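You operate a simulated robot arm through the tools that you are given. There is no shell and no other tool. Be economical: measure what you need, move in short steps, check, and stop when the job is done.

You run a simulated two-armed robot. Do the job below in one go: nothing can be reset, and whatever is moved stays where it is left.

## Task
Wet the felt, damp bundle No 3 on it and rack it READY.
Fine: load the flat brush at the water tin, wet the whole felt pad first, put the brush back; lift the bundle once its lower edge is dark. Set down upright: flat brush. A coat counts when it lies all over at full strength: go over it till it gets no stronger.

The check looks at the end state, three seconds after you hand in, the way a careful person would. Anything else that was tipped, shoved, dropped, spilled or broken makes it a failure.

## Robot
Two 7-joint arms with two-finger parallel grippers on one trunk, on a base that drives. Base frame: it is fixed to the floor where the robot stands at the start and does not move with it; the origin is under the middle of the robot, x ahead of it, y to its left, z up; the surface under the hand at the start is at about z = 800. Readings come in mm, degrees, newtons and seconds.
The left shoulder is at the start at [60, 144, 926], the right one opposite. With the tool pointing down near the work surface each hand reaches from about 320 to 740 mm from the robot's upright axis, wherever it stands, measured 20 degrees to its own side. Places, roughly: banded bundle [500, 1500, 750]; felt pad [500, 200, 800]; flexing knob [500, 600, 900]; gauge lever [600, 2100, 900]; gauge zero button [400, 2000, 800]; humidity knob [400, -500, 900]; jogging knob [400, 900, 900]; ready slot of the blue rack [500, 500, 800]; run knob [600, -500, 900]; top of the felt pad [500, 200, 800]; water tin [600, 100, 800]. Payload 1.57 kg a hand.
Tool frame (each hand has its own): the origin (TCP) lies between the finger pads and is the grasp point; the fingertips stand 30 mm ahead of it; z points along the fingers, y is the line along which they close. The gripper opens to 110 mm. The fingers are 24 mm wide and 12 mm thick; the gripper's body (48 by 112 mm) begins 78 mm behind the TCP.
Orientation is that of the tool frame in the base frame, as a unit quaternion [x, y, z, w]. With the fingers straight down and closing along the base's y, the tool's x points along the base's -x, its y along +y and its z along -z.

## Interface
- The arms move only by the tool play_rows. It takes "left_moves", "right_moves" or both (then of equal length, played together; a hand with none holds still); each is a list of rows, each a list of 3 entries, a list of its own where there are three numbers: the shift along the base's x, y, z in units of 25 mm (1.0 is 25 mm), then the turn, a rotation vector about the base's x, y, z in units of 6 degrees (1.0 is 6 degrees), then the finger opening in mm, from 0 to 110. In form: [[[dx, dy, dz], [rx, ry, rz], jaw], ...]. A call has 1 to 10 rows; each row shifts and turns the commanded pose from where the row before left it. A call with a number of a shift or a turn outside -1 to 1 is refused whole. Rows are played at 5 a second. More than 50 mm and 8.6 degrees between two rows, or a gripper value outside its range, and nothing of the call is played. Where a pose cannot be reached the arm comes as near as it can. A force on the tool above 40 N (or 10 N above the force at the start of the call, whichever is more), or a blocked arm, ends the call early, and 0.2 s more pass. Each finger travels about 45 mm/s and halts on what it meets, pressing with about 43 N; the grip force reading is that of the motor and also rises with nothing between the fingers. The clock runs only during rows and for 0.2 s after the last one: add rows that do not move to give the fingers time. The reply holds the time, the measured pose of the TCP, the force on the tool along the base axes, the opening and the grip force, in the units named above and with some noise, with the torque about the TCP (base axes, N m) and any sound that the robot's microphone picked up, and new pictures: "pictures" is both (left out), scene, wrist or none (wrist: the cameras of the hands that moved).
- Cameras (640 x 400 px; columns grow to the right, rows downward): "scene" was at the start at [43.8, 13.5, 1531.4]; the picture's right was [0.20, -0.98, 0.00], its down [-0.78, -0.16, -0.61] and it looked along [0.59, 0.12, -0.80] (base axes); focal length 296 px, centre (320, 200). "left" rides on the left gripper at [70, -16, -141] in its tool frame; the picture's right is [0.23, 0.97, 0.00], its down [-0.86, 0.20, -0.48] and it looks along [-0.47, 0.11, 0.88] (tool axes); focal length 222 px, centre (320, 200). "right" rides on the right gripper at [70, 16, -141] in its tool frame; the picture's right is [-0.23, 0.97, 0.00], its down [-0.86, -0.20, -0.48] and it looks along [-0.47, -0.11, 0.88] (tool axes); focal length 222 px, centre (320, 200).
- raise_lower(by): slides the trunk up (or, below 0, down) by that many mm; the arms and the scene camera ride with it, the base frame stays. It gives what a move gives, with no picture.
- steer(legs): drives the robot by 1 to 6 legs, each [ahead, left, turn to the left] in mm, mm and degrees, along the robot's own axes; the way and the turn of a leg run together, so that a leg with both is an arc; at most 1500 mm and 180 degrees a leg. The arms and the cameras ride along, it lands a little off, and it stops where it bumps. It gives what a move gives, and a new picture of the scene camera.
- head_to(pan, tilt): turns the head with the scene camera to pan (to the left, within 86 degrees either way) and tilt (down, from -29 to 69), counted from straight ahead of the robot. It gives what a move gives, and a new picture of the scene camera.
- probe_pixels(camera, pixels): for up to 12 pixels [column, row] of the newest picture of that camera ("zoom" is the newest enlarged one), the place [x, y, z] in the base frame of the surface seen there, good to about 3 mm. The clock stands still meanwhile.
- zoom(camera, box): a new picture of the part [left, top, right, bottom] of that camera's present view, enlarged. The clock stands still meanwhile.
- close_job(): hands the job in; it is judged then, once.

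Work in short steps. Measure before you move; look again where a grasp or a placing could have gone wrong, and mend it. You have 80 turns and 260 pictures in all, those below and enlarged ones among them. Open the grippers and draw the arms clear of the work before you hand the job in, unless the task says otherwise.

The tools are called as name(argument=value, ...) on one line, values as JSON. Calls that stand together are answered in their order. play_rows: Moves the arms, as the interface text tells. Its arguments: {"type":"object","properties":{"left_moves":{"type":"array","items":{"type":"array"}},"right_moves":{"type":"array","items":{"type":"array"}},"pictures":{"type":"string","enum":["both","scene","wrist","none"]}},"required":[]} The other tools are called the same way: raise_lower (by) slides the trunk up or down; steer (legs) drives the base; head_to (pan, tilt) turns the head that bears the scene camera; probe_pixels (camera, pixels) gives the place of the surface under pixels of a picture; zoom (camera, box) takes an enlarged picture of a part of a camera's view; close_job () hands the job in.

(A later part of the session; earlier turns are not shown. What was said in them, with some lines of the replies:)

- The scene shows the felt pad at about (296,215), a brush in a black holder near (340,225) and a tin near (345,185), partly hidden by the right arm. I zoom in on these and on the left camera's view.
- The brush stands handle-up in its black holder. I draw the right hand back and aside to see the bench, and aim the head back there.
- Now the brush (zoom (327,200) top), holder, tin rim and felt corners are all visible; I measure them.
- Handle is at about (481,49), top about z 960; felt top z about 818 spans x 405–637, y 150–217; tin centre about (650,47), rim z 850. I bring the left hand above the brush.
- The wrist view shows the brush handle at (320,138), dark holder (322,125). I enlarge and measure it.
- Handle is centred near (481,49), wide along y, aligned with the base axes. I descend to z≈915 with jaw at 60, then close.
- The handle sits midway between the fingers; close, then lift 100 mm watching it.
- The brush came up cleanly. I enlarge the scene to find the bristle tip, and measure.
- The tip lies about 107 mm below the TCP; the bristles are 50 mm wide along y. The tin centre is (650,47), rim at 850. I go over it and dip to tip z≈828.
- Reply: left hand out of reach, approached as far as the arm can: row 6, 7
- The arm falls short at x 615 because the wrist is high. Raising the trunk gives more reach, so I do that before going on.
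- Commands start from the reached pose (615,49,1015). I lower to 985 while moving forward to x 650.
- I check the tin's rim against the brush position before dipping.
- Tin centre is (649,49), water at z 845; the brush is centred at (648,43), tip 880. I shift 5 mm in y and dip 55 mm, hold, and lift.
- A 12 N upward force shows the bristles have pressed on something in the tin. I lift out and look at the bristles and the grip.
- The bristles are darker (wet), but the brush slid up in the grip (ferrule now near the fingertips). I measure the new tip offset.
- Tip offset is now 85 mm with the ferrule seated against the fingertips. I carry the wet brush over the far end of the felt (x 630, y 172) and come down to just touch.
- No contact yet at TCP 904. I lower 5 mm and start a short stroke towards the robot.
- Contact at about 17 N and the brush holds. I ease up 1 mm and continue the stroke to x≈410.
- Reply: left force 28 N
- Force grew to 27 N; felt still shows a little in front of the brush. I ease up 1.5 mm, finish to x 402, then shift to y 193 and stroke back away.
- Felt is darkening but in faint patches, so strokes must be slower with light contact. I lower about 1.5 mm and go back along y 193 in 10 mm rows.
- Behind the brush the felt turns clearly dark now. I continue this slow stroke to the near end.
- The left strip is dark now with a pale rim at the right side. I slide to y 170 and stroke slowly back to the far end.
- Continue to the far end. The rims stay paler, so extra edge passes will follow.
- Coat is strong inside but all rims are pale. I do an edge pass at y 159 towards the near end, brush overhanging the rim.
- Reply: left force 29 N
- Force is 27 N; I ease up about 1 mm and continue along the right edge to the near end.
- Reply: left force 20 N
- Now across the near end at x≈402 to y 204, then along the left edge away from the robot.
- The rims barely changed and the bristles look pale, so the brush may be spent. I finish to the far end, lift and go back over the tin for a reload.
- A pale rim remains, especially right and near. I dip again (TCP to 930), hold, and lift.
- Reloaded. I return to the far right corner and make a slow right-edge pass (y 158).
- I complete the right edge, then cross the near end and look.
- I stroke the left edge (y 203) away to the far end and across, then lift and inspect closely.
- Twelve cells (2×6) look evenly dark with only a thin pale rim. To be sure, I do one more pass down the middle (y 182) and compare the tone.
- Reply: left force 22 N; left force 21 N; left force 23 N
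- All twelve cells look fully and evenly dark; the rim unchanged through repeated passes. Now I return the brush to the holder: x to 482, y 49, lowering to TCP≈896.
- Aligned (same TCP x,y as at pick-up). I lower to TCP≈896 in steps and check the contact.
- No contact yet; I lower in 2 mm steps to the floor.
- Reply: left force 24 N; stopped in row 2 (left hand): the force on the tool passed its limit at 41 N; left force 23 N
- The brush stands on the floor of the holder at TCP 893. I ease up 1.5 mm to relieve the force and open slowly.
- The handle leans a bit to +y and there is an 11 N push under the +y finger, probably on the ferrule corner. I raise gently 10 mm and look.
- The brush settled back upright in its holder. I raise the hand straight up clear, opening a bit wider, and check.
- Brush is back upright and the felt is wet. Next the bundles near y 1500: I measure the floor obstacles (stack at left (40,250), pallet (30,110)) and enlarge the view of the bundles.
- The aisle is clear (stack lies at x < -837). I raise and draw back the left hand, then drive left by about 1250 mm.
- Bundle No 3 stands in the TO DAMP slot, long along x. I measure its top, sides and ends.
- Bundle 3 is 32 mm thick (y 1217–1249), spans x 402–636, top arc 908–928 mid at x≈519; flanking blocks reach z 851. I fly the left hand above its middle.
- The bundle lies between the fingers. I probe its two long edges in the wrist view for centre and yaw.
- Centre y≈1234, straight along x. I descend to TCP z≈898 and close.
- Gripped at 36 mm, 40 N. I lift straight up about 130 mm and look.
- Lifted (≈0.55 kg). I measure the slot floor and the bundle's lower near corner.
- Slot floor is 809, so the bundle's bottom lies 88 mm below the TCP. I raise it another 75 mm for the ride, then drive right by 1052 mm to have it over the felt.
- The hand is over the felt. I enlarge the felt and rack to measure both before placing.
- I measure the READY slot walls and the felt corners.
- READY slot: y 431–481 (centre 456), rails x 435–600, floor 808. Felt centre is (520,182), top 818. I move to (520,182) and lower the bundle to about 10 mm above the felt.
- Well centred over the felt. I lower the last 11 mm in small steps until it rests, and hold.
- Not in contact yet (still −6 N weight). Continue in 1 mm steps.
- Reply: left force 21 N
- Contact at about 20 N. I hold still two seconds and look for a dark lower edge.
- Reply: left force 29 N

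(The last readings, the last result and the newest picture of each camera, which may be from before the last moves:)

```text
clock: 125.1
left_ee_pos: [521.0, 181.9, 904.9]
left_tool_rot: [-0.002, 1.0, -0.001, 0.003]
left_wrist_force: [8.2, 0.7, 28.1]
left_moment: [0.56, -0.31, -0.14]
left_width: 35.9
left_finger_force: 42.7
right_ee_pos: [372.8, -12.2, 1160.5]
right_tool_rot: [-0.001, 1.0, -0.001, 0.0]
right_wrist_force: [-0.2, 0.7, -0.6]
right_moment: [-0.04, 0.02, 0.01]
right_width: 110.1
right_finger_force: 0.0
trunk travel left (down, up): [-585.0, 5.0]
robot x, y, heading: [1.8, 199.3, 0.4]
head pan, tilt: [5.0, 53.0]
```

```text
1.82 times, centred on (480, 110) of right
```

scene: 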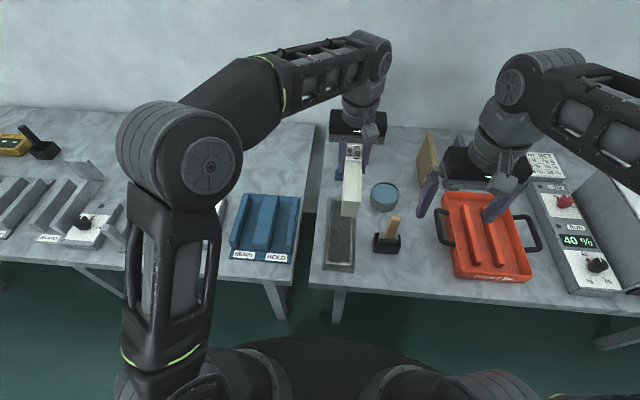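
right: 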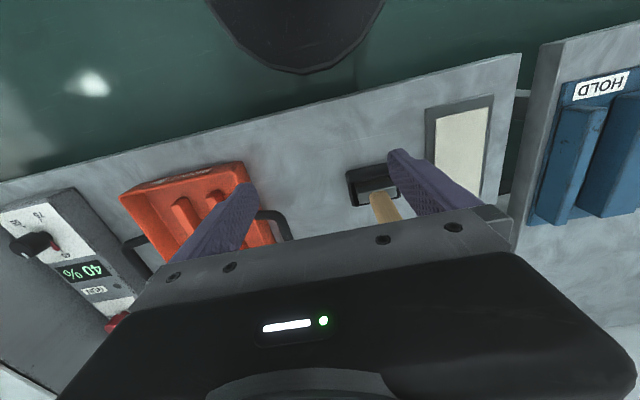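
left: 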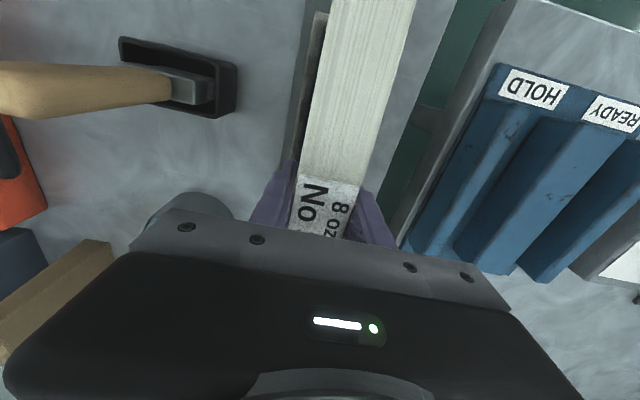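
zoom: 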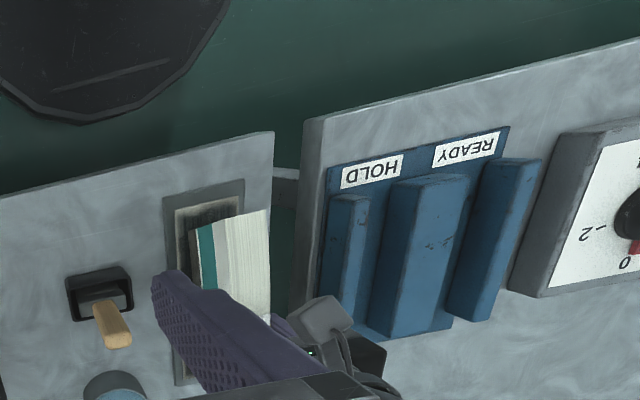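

A dark band appears at the lower edge of the near end. I look closely at the long side with the right camera.

zoom(camera="right", box=[400, 80, 500, 200])

play_rows(left_moves=[[[0, 0, 0], [0, 0, 0], 10], [[0, 0, 0], [0, 0, 0], 10], [[0, 0, 0], [0, 0, 0], 10], [[0, 0, 0], [0, 0, 0], 10], [[0, 0, 0], [0, 0, 0], 10]], pictures="none")

zoom(camera="scene", box=[320, 220, 370, 270])

```text
3.33 times, centred on (450, 140) of right
```

zoom: 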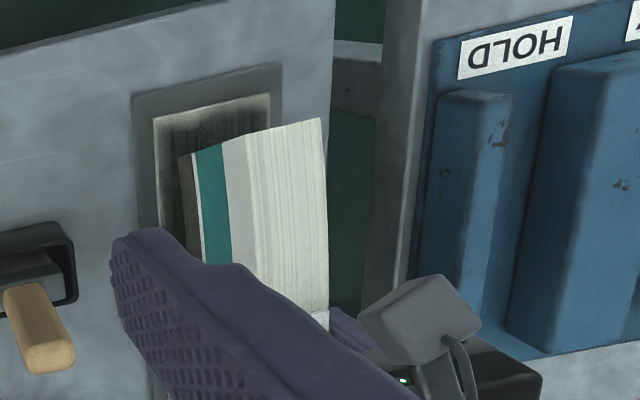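

```text
clock: 126.3
left_ee_pos: [519.5, 181.7, 905.1]
left_tool_rot: [-0.001, 1.0, -0.001, 0.004]
left_wrist_force: [8.5, 0.1, 28.2]
left_moment: [0.56, -0.48, -0.18]
left_width: 36.0
left_finger_force: 42.6
right_ee_pos: [372.5, -12.6, 1160.4]
right_tool_rot: [-0.003, 1.0, 0.0, 0.001]
right_wrist_force: [-0.4, 0.4, 0.2]
right_moment: [-0.02, 0.04, 0.02]
right_width: 109.9
right_finger_force: 0.1
trunk travel left (down, up): [-585.0, 5.0]
robot x, y, heading: [2.5, 196.9, 0.2]
head pan, tilt: [5.0, 53.0]
```

```text
8.00 times, centred on (345, 245) of scene
```

zoom: 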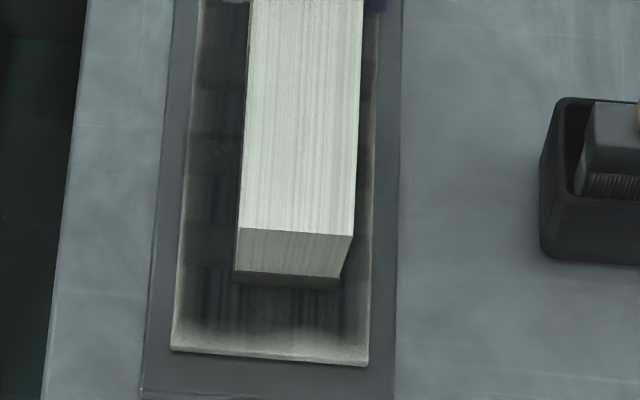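

The lower edge shows an even dark band along the side too, and no longer changes. I lift it 60 mm and inspect it.

play_rows(left_moves=[[[0, 0, 0.4], [0, 0, 0], 10], [[0, 0, 1], [0, 0, 0], 10], [[0, 0, 1], [0, 0, 0], 10], [[0, 0, 1], [0, 0, 0], 10], [[0, 0, 0], [0, 0, 0], 10]], pictures="none")

zoom(camera="right", box=[400, 60, 540, 220])

zoom(camera="scene", box=[310, 190, 380, 270])

```text
clock: 127.5
left_ee_pos: [520.4, 182.5, 986.8]
left_tool_rot: [-0.002, 1.0, -0.001, 0.002]
left_wrist_force: [0.0, 0.1, -5.8]
left_moment: [0.02, -0.01, -0.01]
left_width: 35.8
left_finger_force: 42.3
right_ee_pos: [373.5, -12.5, 1158.3]
right_tool_rot: [-0.002, 1.0, -0.001, 0.0]
right_wrist_force: [-0.3, 0.2, -0.9]
right_moment: [0.0, -0.01, -0.01]
right_width: 110.1
right_finger_force: 0.1
trunk travel left (down, up): [-585.0, 5.0]
robot x, y, heading: [1.7, 199.5, 0.2]
head pan, tilt: [5.0, 53.0]
```

```text
2.50 times, centred on (470, 140) of right
```

zoom: 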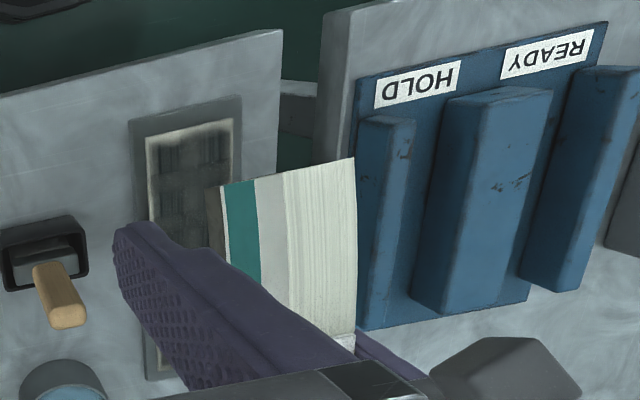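

```text
5.00 times, centred on (345, 230) of scene
```

zoom: 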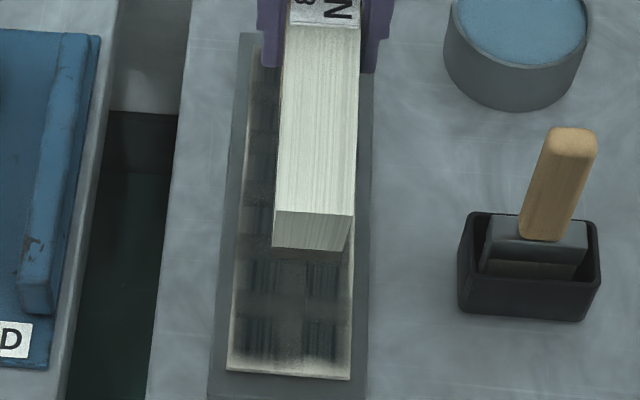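

The lower edge is dark all along. I carry the bundle (bottom ≈ z 899, above the 851 rails) across to the READY slot at y 456.

play_rows(left_moves=[[[0, 1, 0.4], [0, 0, 0], 10], [[0, 1, 0], [0, 0, 0], 10], [[0, 1, 0], [0, 0, 0], 10], [[0, 1, 0], [0, 0, 0], 10], [[0, 1, 0], [0, 0, 0], 10], [[0, 1, 0], [0, 0, 0], 10], [[0, 1, 0], [0, 0, 0], 10], [[0, 1, 0], [0, 0, 0], 10], [[0, 1, 0], [0, 0, 0], 10], [[0, 1, 0], [0, 0, 0], 10]], pictures="none")

play_rows(left_moves=[[[0, 0.95, 0], [0, 0, 0], 10], [[0, 0, 0], [0, 0, 0], 10], [[0, 0, 0], [0, 0, 0], 10]])

zoom(camera="scene", box=[200, 160, 320, 280])

```text
clock: 129.7
left_ee_pos: [518.7, 434.2, 997.8]
left_tool_rot: [-0.002, 1.0, 0.0, 0.002]
left_wrist_force: [0.3, 0.3, -5.9]
left_moment: [-0.05, 0.01, -0.02]
left_width: 36.0
left_finger_force: 42.9
right_ee_pos: [374.6, -12.0, 1160.1]
right_tool_rot: [-0.002, 1.0, 0.0, 0.0]
right_wrist_force: [0.2, 0.0, -0.9]
right_moment: [-0.01, 0.01, 0.02]
right_width: 110.2
right_finger_force: 0.2
trunk travel left (down, up): [-585.0, 5.0]
robot x, y, heading: [-1.3, 197.7, 0.1]
head pan, tilt: [5.0, 53.0]
```

```text
clock: 130.5
left_ee_pos: [520.8, 457.3, 997.8]
left_tool_rot: [-0.002, 1.0, -0.001, 0.002]
left_wrist_force: [-0.3, -0.1, -4.9]
left_moment: [0.02, 0.0, 0.0]
left_width: 36.0
left_finger_force: 42.5
right_ee_pos: [373.7, -12.4, 1159.5]
right_tool_rot: [-0.002, 1.0, 0.0, 0.001]
right_wrist_force: [-0.9, 0.1, -0.2]
right_moment: [0.0, -0.01, -0.03]
right_width: 109.9
right_finger_force: 0.0
trunk travel left (down, up): [-585.0, 5.0]
robot x, y, heading: [2.2, 199.1, 0.3]
head pan, tilt: [5.0, 53.0]
```

scene: 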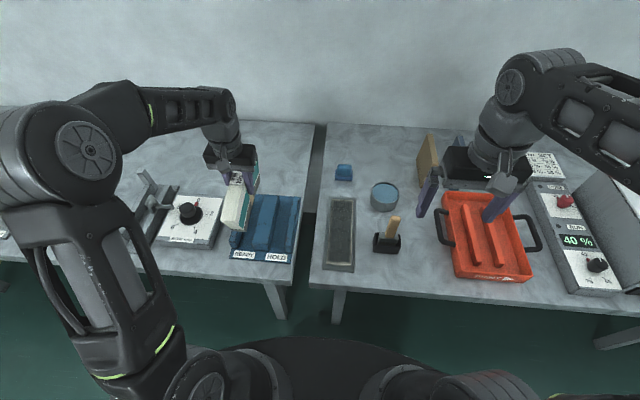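
left: 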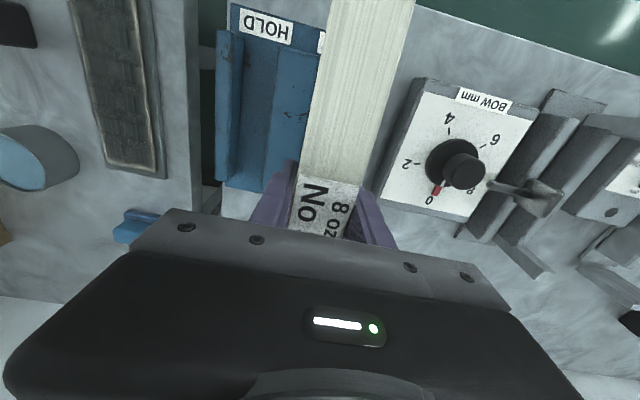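

```text
3.33 times, centred on (260, 220) of scene
```

zoom: 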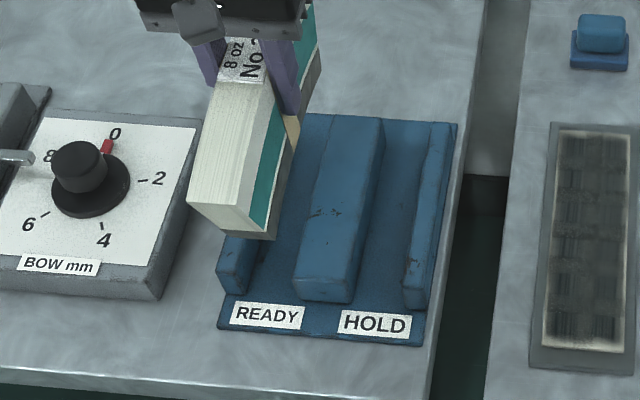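

The dark band shows along the whole side. TCP y 457 is centred in the slot (431–482); I lower to about 8 mm above the floor.

play_rows(left_moves=[[[0, 0, -1], [0, 0, 0], 10], [[0, 0, -1], [0, 0, 0], 10], [[0, 0, -0.8], [0, 0, 0], 10], [[0, 0, -0.5], [0, 0, 0], 10], [[0, 0, -0.4], [0, 0, 0], 10], [[0, 0, 0], [0, 0, 0], 10]], pictures="none")

zoom(camera="scene", box=[200, 160, 320, 280])

```text
clock: 131.5
left_ee_pos: [525.1, 454.7, 932.8]
left_tool_rot: [-0.003, 1.0, 0.0, 0.014]
left_wrist_force: [-4.7, 0.2, 35.3]
left_moment: [-0.7, 2.14, -0.22]
left_width: 35.6
left_finger_force: 42.4
right_ee_pos: [371.7, -11.9, 1160.5]
right_tool_rot: [-0.003, 1.0, 0.0, 0.001]
right_wrist_force: [-0.2, 0.3, 0.3]
right_moment: [-0.01, -0.02, 0.01]
right_width: 110.2
right_finger_force: 0.1
trunk travel left (down, up): [-585.0, 5.0]
robot x, y, heading: [2.9, 197.9, 0.3]
head pan, tilt: [5.0, 53.0]
stopped in row 4 (left hand): the force on the tool passed its limit at 82 N (the readings are from after the stop); the commanded pose is now the measured one
```

```text
3.33 times, centred on (260, 220) of scene
```

zoom: 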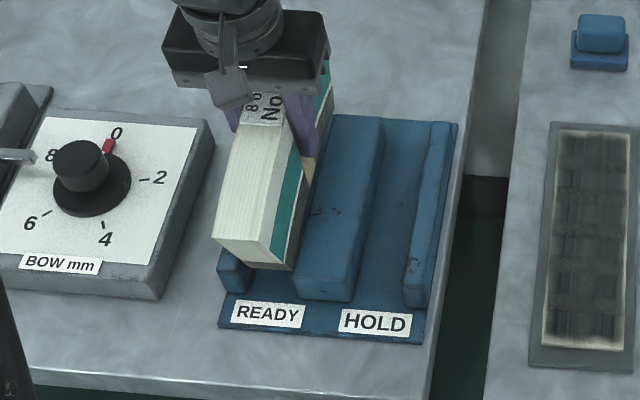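

It struck something with the -y side (moment signs: -y, near end), at bundle bottom ≈ 848, i.e. the centre block's top. I raise 25 mm and re-measure.

play_rows(left_moves=[[[0, 0, 0.5], [0, 0, 0], 10], [[0, 0, 1], [0, 0, 0], 10], [[0, 0, 0.5], [0, 0, 0], 10], [[0, 0, 0], [0, 0, 0], 10]], pictures="wrist")

head_to(pan=25, tilt=53)

zoom(camera="scene", box=[300, 160, 440, 280])

```text
clock: 132.5
left_ee_pos: [524.9, 455.5, 977.9]
left_tool_rot: [-0.003, 1.0, 0.0, 0.01]
left_wrist_force: [-0.3, -0.5, -5.8]
left_moment: [0.01, 0.04, 0.04]
left_width: 36.0
left_finger_force: 42.7
right_ee_pos: [373.9, -13.0, 1158.6]
right_tool_rot: [-0.002, 1.0, 0.0, 0.001]
right_wrist_force: [-0.3, 0.2, 0.7]
right_moment: [0.0, 0.02, -0.02]
right_width: 110.1
right_finger_force: 0.1
trunk travel left (down, up): [-585.0, 5.0]
robot x, y, heading: [2.7, 198.3, 0.2]
head pan, tilt: [5.0, 53.0]
```

left: 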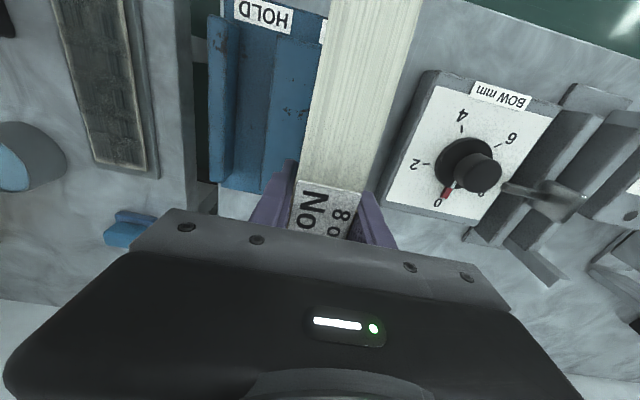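

```text
clock: 133.3
left_ee_pos: [524.6, 456.1, 977.0]
left_tool_rot: [-0.004, 1.0, -0.001, 0.011]
left_wrist_force: [-0.1, -0.4, -5.5]
left_moment: [0.04, -0.04, 0.02]
left_width: 35.7
left_finger_force: 42.8
right_ee_pos: [373.3, -12.4, 1160.9]
right_tool_rot: [-0.001, 1.0, -0.001, 0.0]
right_wrist_force: [0.1, 0.1, -0.3]
right_moment: [0.0, 0.0, 0.0]
right_width: 110.0
right_finger_force: 0.2
trunk travel left (down, up): [-585.0, 5.0]
robot x, y, heading: [4.6, 202.2, 0.2]
head pan, tilt: [25.0, 53.0]
```

scene: 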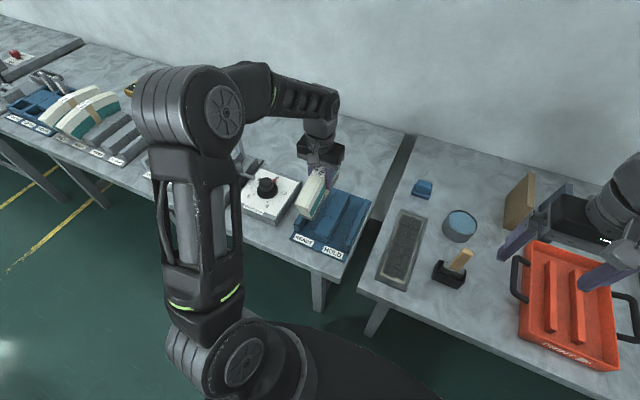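

```text
3.33 times, centred on (370, 220) of scene
```

zoom: 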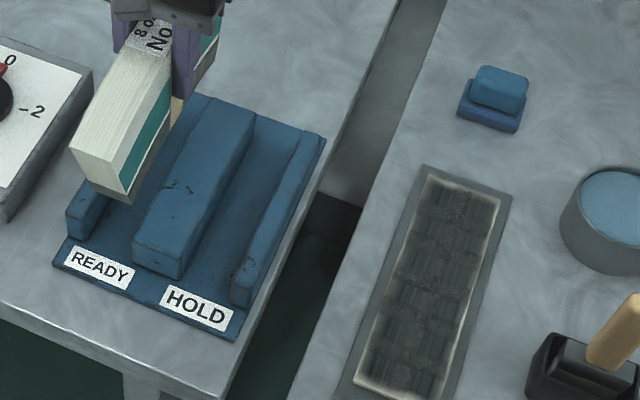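

I measure the centre block's left edge, the rail and slot floor in this view, plus the bundle bottom edge.

probe_pixels(camera="zoom", pixels=[[136, 238], [172, 172], [205, 105], [140, 250], [125, 230], [105, 215], [85, 190], [95, 235], [118, 198], [135, 190], [70, 212], [200, 130]])

zoom(camera="left", box=[200, 0, 440, 200])

```text
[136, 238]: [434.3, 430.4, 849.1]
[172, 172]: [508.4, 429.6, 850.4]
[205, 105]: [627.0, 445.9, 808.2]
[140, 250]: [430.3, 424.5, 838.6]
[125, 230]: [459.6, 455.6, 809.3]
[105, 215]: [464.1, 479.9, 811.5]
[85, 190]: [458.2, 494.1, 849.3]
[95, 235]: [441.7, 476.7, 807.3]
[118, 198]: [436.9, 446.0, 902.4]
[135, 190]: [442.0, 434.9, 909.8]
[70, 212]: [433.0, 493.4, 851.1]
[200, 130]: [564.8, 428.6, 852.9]
```

```text
2.00 times, centred on (320, 100) of left
```

zoom: 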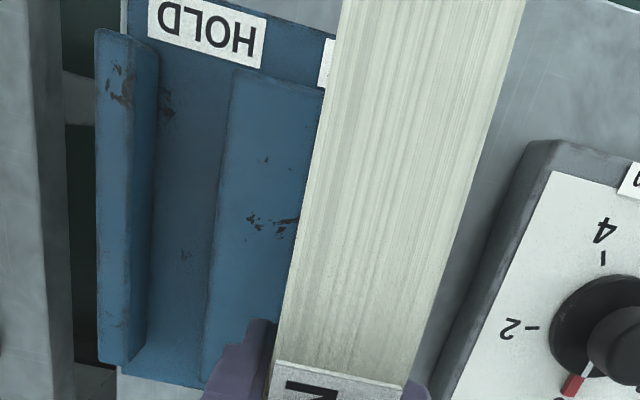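

The slot spans y 430–481; bundle edge seems near 435. I zoom in on the bundle to gauge its exact position, yaw and roll.

zoom(camera="scene", box=[290, 150, 350, 230])

```text
5.00 times, centred on (320, 190) of scene
```

zoom: 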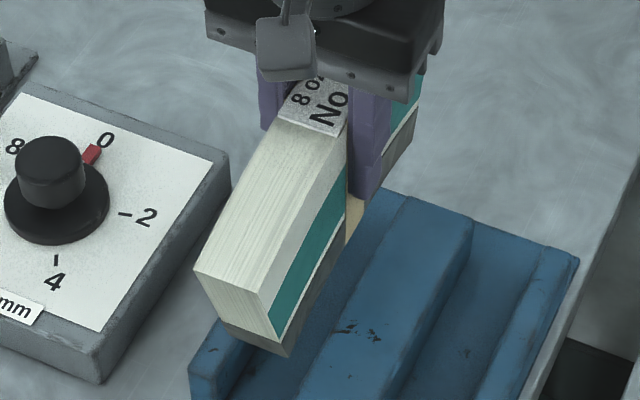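

probe_pixels(camera="zoom", pixels=[[198, 273], [258, 290], [272, 290], [340, 150], [280, 120], [291, 352], [284, 345], [225, 325], [345, 235], [320, 285], [412, 125], [270, 300]])

```text
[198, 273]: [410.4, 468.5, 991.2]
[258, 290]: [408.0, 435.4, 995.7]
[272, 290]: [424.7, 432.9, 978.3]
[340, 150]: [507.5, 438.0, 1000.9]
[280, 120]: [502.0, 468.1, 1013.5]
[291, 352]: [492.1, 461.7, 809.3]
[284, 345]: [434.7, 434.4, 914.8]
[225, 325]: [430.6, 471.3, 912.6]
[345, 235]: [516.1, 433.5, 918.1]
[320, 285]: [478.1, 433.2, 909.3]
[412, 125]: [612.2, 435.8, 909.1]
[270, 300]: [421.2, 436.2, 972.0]
```

The bundle sits at y 434–470, so its centre (452) is 3–4 mm to the right of the slot centre (455.5). I probe the lower dark edge at both ends for pitch.

probe_pixels(camera="zoom", pixels=[[288, 348], [286, 350], [289, 344], [300, 325], [388, 168], [385, 165], [392, 160], [412, 90], [416, 100], [272, 338], [410, 140], [384, 160]])

zoom(camera="right", box=[500, 0, 640, 140])

```text
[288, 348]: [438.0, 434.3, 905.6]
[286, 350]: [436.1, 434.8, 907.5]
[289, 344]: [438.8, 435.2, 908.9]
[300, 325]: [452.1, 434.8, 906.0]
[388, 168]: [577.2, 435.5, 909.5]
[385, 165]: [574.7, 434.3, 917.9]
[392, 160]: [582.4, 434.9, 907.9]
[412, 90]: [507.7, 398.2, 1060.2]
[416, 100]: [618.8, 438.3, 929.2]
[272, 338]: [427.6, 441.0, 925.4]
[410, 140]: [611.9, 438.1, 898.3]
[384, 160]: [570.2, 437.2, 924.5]
```

```text
2.86 times, centred on (570, 70) of right
```

zoom: 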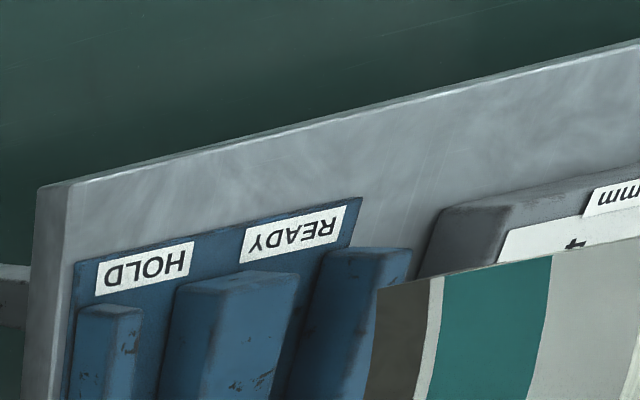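

Near lower corner z≈905, far one ≈898 or less: pitched near-end-up. I zoom on the far lower corner to quantify.

zoom(camera="scene", box=[324, 160, 348, 190])

probe_pixels(camera="zoom", pixels=[[240, 300], [330, 200], [335, 230], [345, 245], [355, 240], [365, 225], [380, 210], [400, 190]])

zoom(camera="scene", box=[300, 205, 324, 235])

```text
13.33 times, centred on (336, 175) of scene
```

zoom: 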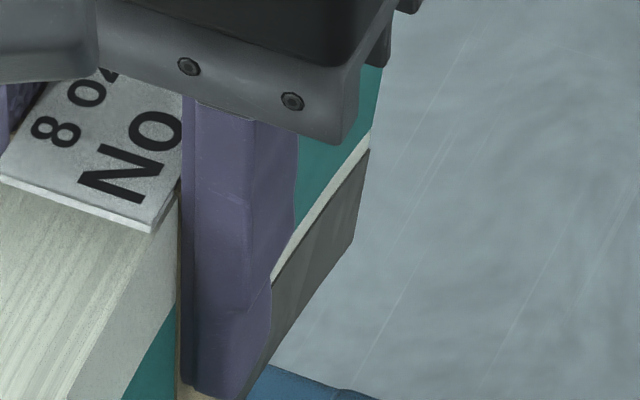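

```text
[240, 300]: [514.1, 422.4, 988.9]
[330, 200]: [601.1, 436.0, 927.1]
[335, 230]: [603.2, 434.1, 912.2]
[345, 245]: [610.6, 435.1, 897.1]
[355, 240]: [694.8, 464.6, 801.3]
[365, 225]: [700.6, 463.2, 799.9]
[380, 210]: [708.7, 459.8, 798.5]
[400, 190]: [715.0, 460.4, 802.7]
```

```text
13.33 times, centred on (312, 220) of scene
```

zoom: 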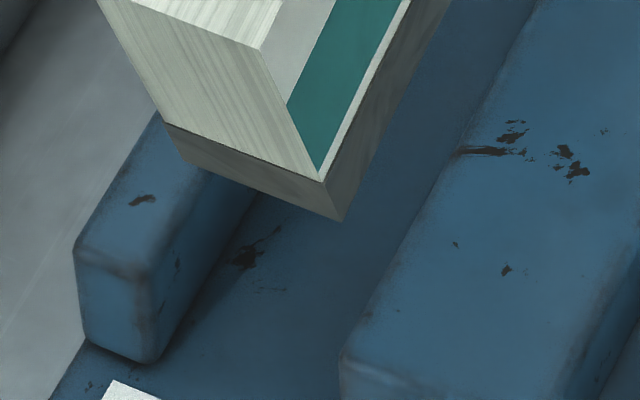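

probe_pixels(camera="zoom", pixels=[[339, 212], [335, 205], [325, 210], [350, 195], [170, 130], [180, 155], [265, 45], [100, 5], [158, 120], [250, 200], [345, 350], [470, 150]])

```text
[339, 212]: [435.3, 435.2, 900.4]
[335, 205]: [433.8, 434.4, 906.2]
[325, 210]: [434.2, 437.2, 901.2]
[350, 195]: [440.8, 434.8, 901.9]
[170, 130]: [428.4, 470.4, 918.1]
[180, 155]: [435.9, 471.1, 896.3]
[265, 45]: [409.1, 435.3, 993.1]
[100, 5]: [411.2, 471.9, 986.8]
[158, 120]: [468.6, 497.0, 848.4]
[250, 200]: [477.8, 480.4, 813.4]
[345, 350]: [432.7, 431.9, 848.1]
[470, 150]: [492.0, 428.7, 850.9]
```

Bundle now: y 435–471, x bottom 435–611, near corner 3 mm high; bottom ≈ 80 mm below the TCP. I correct by +3 mm y, −4 mm x, −1° pitch, and descend slowly to just inside the slot.

play_rows(left_moves=[[[-0.16, 0.12, 0], [0, -0.16, 0], 10], [[0, 0, -0.6], [0, 0, 0], 10], [[0, 0, -0.6], [0, 0, 0], 10], [[0, 0, -0.3], [0, 0, 0], 10], [[0, 0, 0], [0, 0, 0], 10]], pictures="none")

zoom(camera="scene", box=[296, 190, 336, 240])

```text
clock: 134.5
left_ee_pos: [522.0, 458.9, 939.9]
left_tool_rot: [-0.002, 1.0, -0.001, 0.019]
left_wrist_force: [-0.1, -0.2, -5.1]
left_moment: [0.0, -0.01, -0.02]
left_width: 36.1
left_finger_force: 43.3
right_ee_pos: [373.3, -12.2, 1158.6]
right_tool_rot: [-0.002, 1.0, 0.0, 0.0]
right_wrist_force: [-0.6, 0.0, 0.1]
right_moment: [-0.02, 0.01, -0.02]
right_width: 110.0
right_finger_force: 0.1
trunk travel left (down, up): [-585.0, 5.0]
robot x, y, heading: [2.5, 196.9, 0.1]
head pan, tilt: [25.0, 53.0]
```

```text
8.00 times, centred on (316, 215) of scene
```

zoom: 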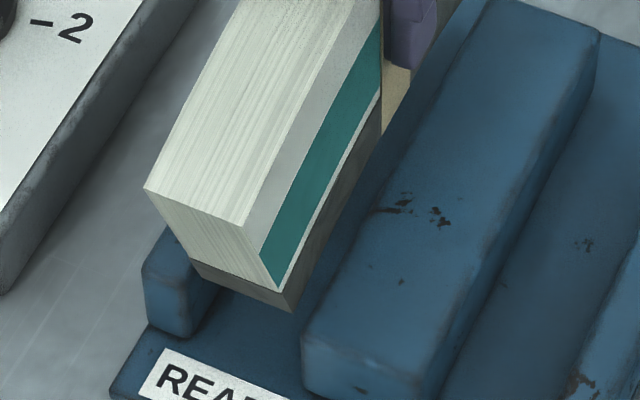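

Visually it lines up over the slot with some gap to the block. I check the corners once more.

probe_pixels(camera="zoom", pixels=[[290, 305], [288, 300], [192, 265], [200, 275], [320, 245], [375, 130], [305, 335], [385, 200], [215, 290], [190, 325], [148, 195], [245, 222]])

```text
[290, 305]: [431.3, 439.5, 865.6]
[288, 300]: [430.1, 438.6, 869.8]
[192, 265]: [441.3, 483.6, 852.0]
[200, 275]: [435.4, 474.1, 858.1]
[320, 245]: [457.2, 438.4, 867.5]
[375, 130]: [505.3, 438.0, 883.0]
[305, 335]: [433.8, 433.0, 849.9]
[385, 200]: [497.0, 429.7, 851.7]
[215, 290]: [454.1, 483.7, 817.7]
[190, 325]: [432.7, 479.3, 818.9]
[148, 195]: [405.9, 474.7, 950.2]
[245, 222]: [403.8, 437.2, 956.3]
```

Bundle y 438–474 in slot 431–481: centred. I lower further in 6 mm steps.

play_rows(left_moves=[[[0, 0, -0.25], [0, 0, 0], 10], [[0, 0, -0.25], [0, 0, 0], 10], [[0, 0, -0.25], [0, 0, 0], 10], [[0, 0, -0.25], [0, 0, 0], 10], [[0, 0, -0.25], [0, 0, 0], 10], [[0, 0, -0.25], [0, 0, 0], 10], [[0, 0, 0], [0, 0, 0], 10]], pictures="none")

zoom(camera="scene", box=[296, 190, 336, 240])

```text
clock: 136.1
left_ee_pos: [522.7, 458.7, 903.2]
left_tool_rot: [-0.003, 1.0, -0.001, 0.02]
left_wrist_force: [0.8, 0.5, -5.7]
left_moment: [-0.03, 0.0, -0.07]
left_width: 35.8
left_finger_force: 42.7
right_ee_pos: [372.6, -10.5, 1160.5]
right_tool_rot: [-0.002, 1.0, 0.0, -0.001]
right_wrist_force: [-0.7, -0.8, 0.0]
right_moment: [0.01, 0.02, 0.01]
right_width: 110.1
right_finger_force: 0.2
trunk travel left (down, up): [-585.0, 5.0]
robot x, y, heading: [3.9, 196.6, 0.2]
head pan, tilt: [25.0, 53.0]
```

```text
8.00 times, centred on (316, 215) of scene
```

zoom: 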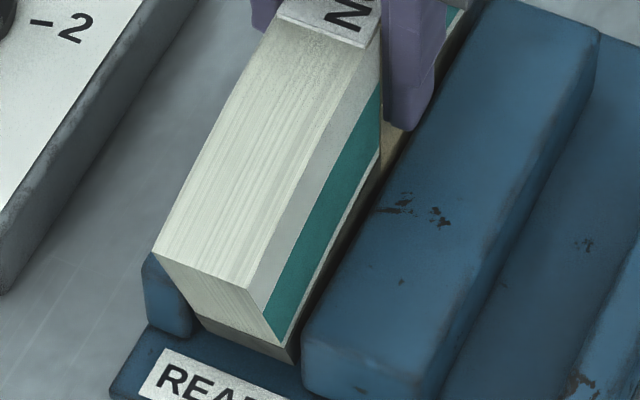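

The bundle is inside the slot free of contact. I lower the rest in 2 mm steps until it rests.

play_rows(left_moves=[[[0, 0, -0.2], [0, 0, 0], 10], [[0, 0, -0.1], [0, 0, 0], 10], [[0, 0, -0.08], [0, 0, 0], 10], [[0, 0, 0], [0, 0, 0], 10]], pictures="none")

play_rows(left_moves=[[[0, 0, -0.06], [0, 0, 0], 10], [[0, 0, -0.06], [0, 0, 0], 10], [[0, 0, 0], [0, 0, 0], 10]], pictures="none")

```text
clock: 137.1
left_ee_pos: [522.4, 459.9, 893.7]
left_tool_rot: [-0.003, 1.0, -0.001, 0.02]
left_wrist_force: [-0.4, -0.2, -5.4]
left_moment: [-0.01, -0.02, -0.01]
left_width: 35.9
left_finger_force: 42.8
right_ee_pos: [372.3, -12.0, 1159.4]
right_tool_rot: [-0.002, 1.0, -0.001, 0.0]
right_wrist_force: [0.9, -0.3, -0.3]
right_moment: [-0.02, -0.01, 0.0]
right_width: 109.8
right_finger_force: 0.1
trunk travel left (down, up): [-585.0, 5.0]
robot x, y, heading: [1.8, 202.2, 0.2]
head pan, tilt: [25.0, 53.0]
```

```text
clock: 137.9
left_ee_pos: [522.0, 458.5, 890.3]
left_tool_rot: [-0.003, 1.0, -0.001, 0.02]
left_wrist_force: [-0.1, 1.0, 7.2]
left_moment: [0.26, 1.12, -0.06]
left_width: 35.9
left_finger_force: 42.7
right_ee_pos: [372.9, -12.3, 1160.0]
right_tool_rot: [-0.001, 1.0, 0.0, 0.0]
right_wrist_force: [-0.4, 0.1, 0.5]
right_moment: [0.0, 0.01, 0.0]
right_width: 110.0
right_finger_force: 0.0
trunk travel left (down, up): [-585.0, 5.0]
robot x, y, heading: [1.6, 198.8, 0.1]
head pan, tilt: [25.0, 53.0]
```

It rests on the slot floor (7 N). I open the fingers slowly to 60 mm (tips at ≈860, above the rails).

play_rows(left_moves=[[[0, 0, 0], [0, 0, 0], 38], [[0, 0, 0], [0, 0, 0], 44], [[0, 0, 0], [0, 0, 0], 52], [[0, 0, 0], [0, 0, 0], 60], [[0, 0, 0], [0, 0, 0], 60]], pictures="wrist")

zoom(camera="scene", box=[286, 160, 346, 240])

```text
clock: 139.1
left_ee_pos: [521.4, 457.7, 890.0]
left_tool_rot: [-0.003, 1.0, 0.0, 0.02]
left_wrist_force: [1.4, 0.7, -0.4]
left_moment: [-0.01, -0.02, -0.01]
left_width: 60.2
left_finger_force: 0.1
right_ee_pos: [373.2, -12.5, 1160.0]
right_tool_rot: [-0.002, 1.0, -0.001, 0.0]
right_wrist_force: [0.3, 0.7, 0.6]
right_moment: [0.02, -0.01, 0.0]
right_width: 109.7
right_finger_force: 0.3
trunk travel left (down, up): [-585.0, 5.0]
robot x, y, heading: [2.6, 199.9, 0.2]
head pan, tilt: [25.0, 53.0]
```

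left: 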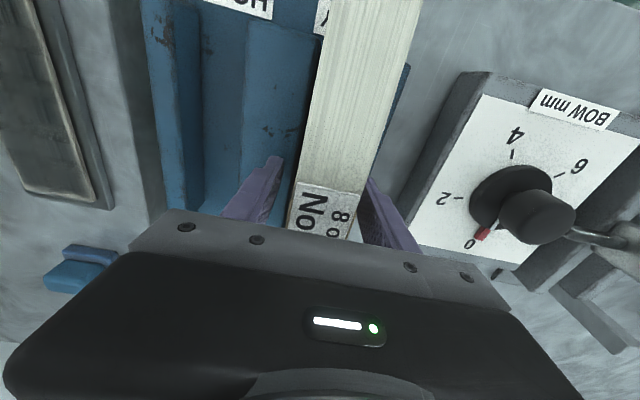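

```text
5.00 times, centred on (316, 200) of scene
```

zoom: 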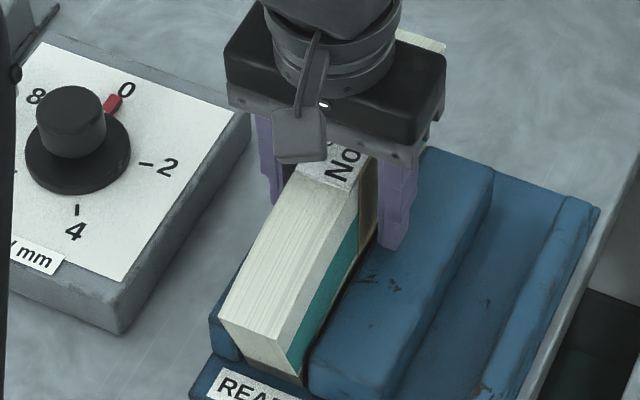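

The bundle stands free between the open fingers. I raise the hand straight up and draw it back, then check.

play_rows(left_moves=[[[0, 0, 0.4], [0, 0, 0], 62], [[0, 0, 1], [0, 0, 0], 62], [[0, 0, 1], [0, 0, 0], 62], [[0, 0, 1], [0, 0, 0], 62], [[0, 0, 1], [0, 0, 0], 62], [[0, 0, 1], [0, 0, 0], 62], [[0, 0, 1], [0, 0, 0], 80], [[-0.6, 0.6, 1], [0, 0, 0], 110], [[-1, 0.6, 0], [0, 0, 0], 110], [[-1, 0.6, 0], [0, 0, 0], 110]], pictures="none")

play_rows(left_moves=[[[-0.8, 1, 0], [0, 0, 0], 110], [[-0.8, 1, 0], [0, 0, 0], 110], [[0, 0, 0], [0, 0, 0], 110]], pictures="scene")

zoom(camera="scene", box=[270, 150, 370, 250])

zoom(camera="scene", box=[350, 160, 500, 300])

```text
clock: 141.3
left_ee_pos: [454.9, 504.4, 1075.2]
left_tool_rot: [-0.003, 1.0, 0.0, 0.02]
left_wrist_force: [0.0, 0.3, 1.2]
left_moment: [-0.01, 0.0, -0.02]
left_width: 109.7
left_finger_force: 0.1
right_ee_pos: [371.8, -12.3, 1160.5]
right_tool_rot: [-0.002, 1.0, -0.001, 0.0]
right_wrist_force: [-0.4, 0.7, 0.0]
right_moment: [-0.02, 0.0, 0.03]
right_width: 110.0
right_finger_force: 0.1
trunk travel left (down, up): [-585.0, 5.0]
robot x, y, heading: [2.6, 199.3, 0.1]
head pan, tilt: [25.0, 53.0]
```

```text
clock: 142.1
left_ee_pos: [415.8, 554.0, 1074.7]
left_tool_rot: [-0.003, 1.0, -0.001, 0.019]
left_wrist_force: [-0.4, 0.2, 0.9]
left_moment: [-0.01, -0.01, 0.03]
left_width: 110.3
left_finger_force: 0.0
right_ee_pos: [372.8, -12.2, 1159.5]
right_tool_rot: [-0.002, 1.0, -0.001, 0.0]
right_wrist_force: [0.4, -0.5, 0.5]
right_moment: [0.01, -0.02, 0.01]
right_width: 110.2
right_finger_force: 0.0
trunk travel left (down, up): [-585.0, 5.0]
robot x, y, heading: [0.7, 197.0, 0.2]
head pan, tilt: [25.0, 53.0]
```

scene: 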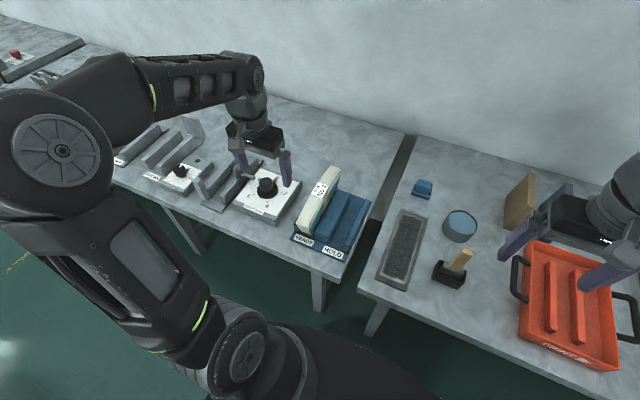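

```text
4.00 times, centred on (320, 200) of scene
```

zoom: 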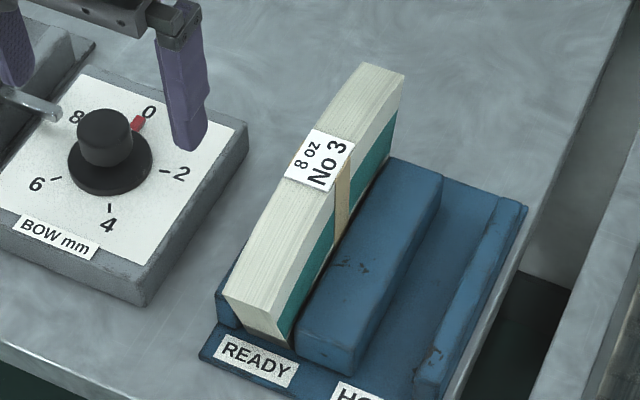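

```text
2.86 times, centred on (425, 230) of scene
```

zoom: 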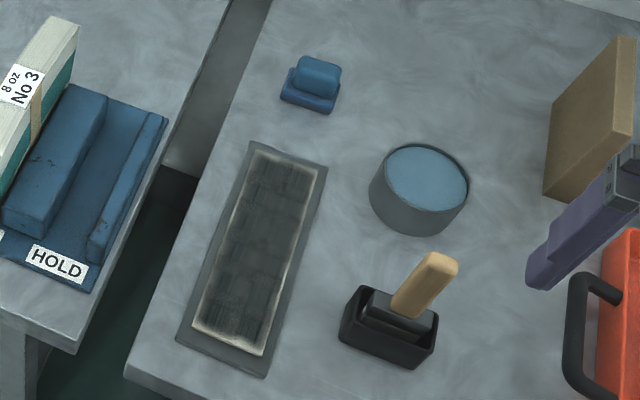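

Bundle No 3 stands upright in READY with a dark lower edge, the brush stands in its holder, felt is evenly wet. I back the robot off 200 mm so both arms are clear of the benches.

steer(legs=[[-200, 0, 0]])

zoom(camera="scene", box=[240, 100, 500, 260])

```text
clock: 143.7
left_ee_pos: [215.3, 553.0, 1075.6]
left_tool_rot: [-0.004, 1.0, -0.001, 0.021]
left_wrist_force: [-0.8, -0.1, -1.1]
left_moment: [0.01, 0.0, -0.03]
left_width: 110.3
left_finger_force: 0.0
right_ee_pos: [174.2, -11.6, 1159.8]
right_tool_rot: [-0.003, 1.0, 0.0, 0.001]
right_wrist_force: [-0.5, 0.3, -0.1]
right_moment: [-0.02, -0.03, 0.02]
right_width: 110.0
right_finger_force: 0.1
trunk travel left (down, up): [-585.0, 5.0]
robot x, y, heading: [-195.8, 197.8, 0.0]
head pan, tilt: [25.0, 53.0]
```

scene: 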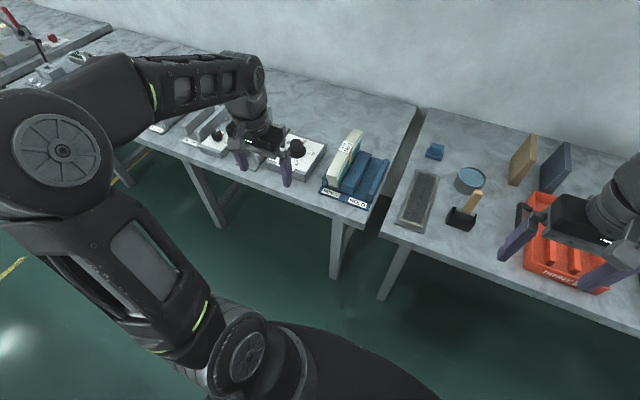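

```text
2.46 times, centred on (370, 180) of scene
```

zoom: 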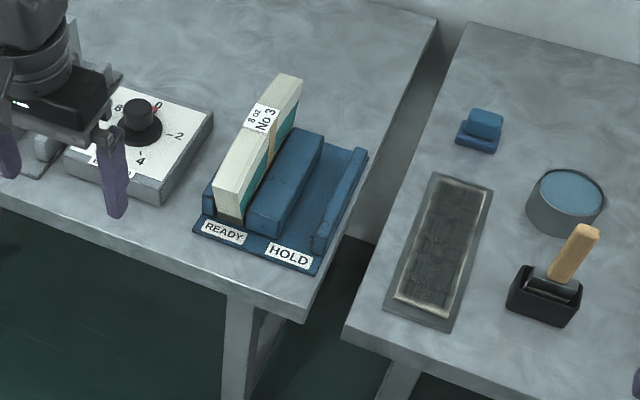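

Everything stands as required and the grippers are open and clear; I hand in.

close_job()

```text
The job is handed in.
```

I wet the felt, damped bundle No 3 on it until its lower edge was dark, and stood it upright in the READY slot. The flat brush is back upright in its holder, and the job is handed in.

- **Felt coat:** a thin pale rim stayed around the edge of the felt. It did not darken after a reload and a second round of edge strokes, so I took it as full strength.
- **Rack bump:** on the first try the bundle struck the rack's centre block, with a force peak of 82 N. I lifted it, re-centred it and set it down cleanly. The rack looked unmoved and the bundle undamaged.
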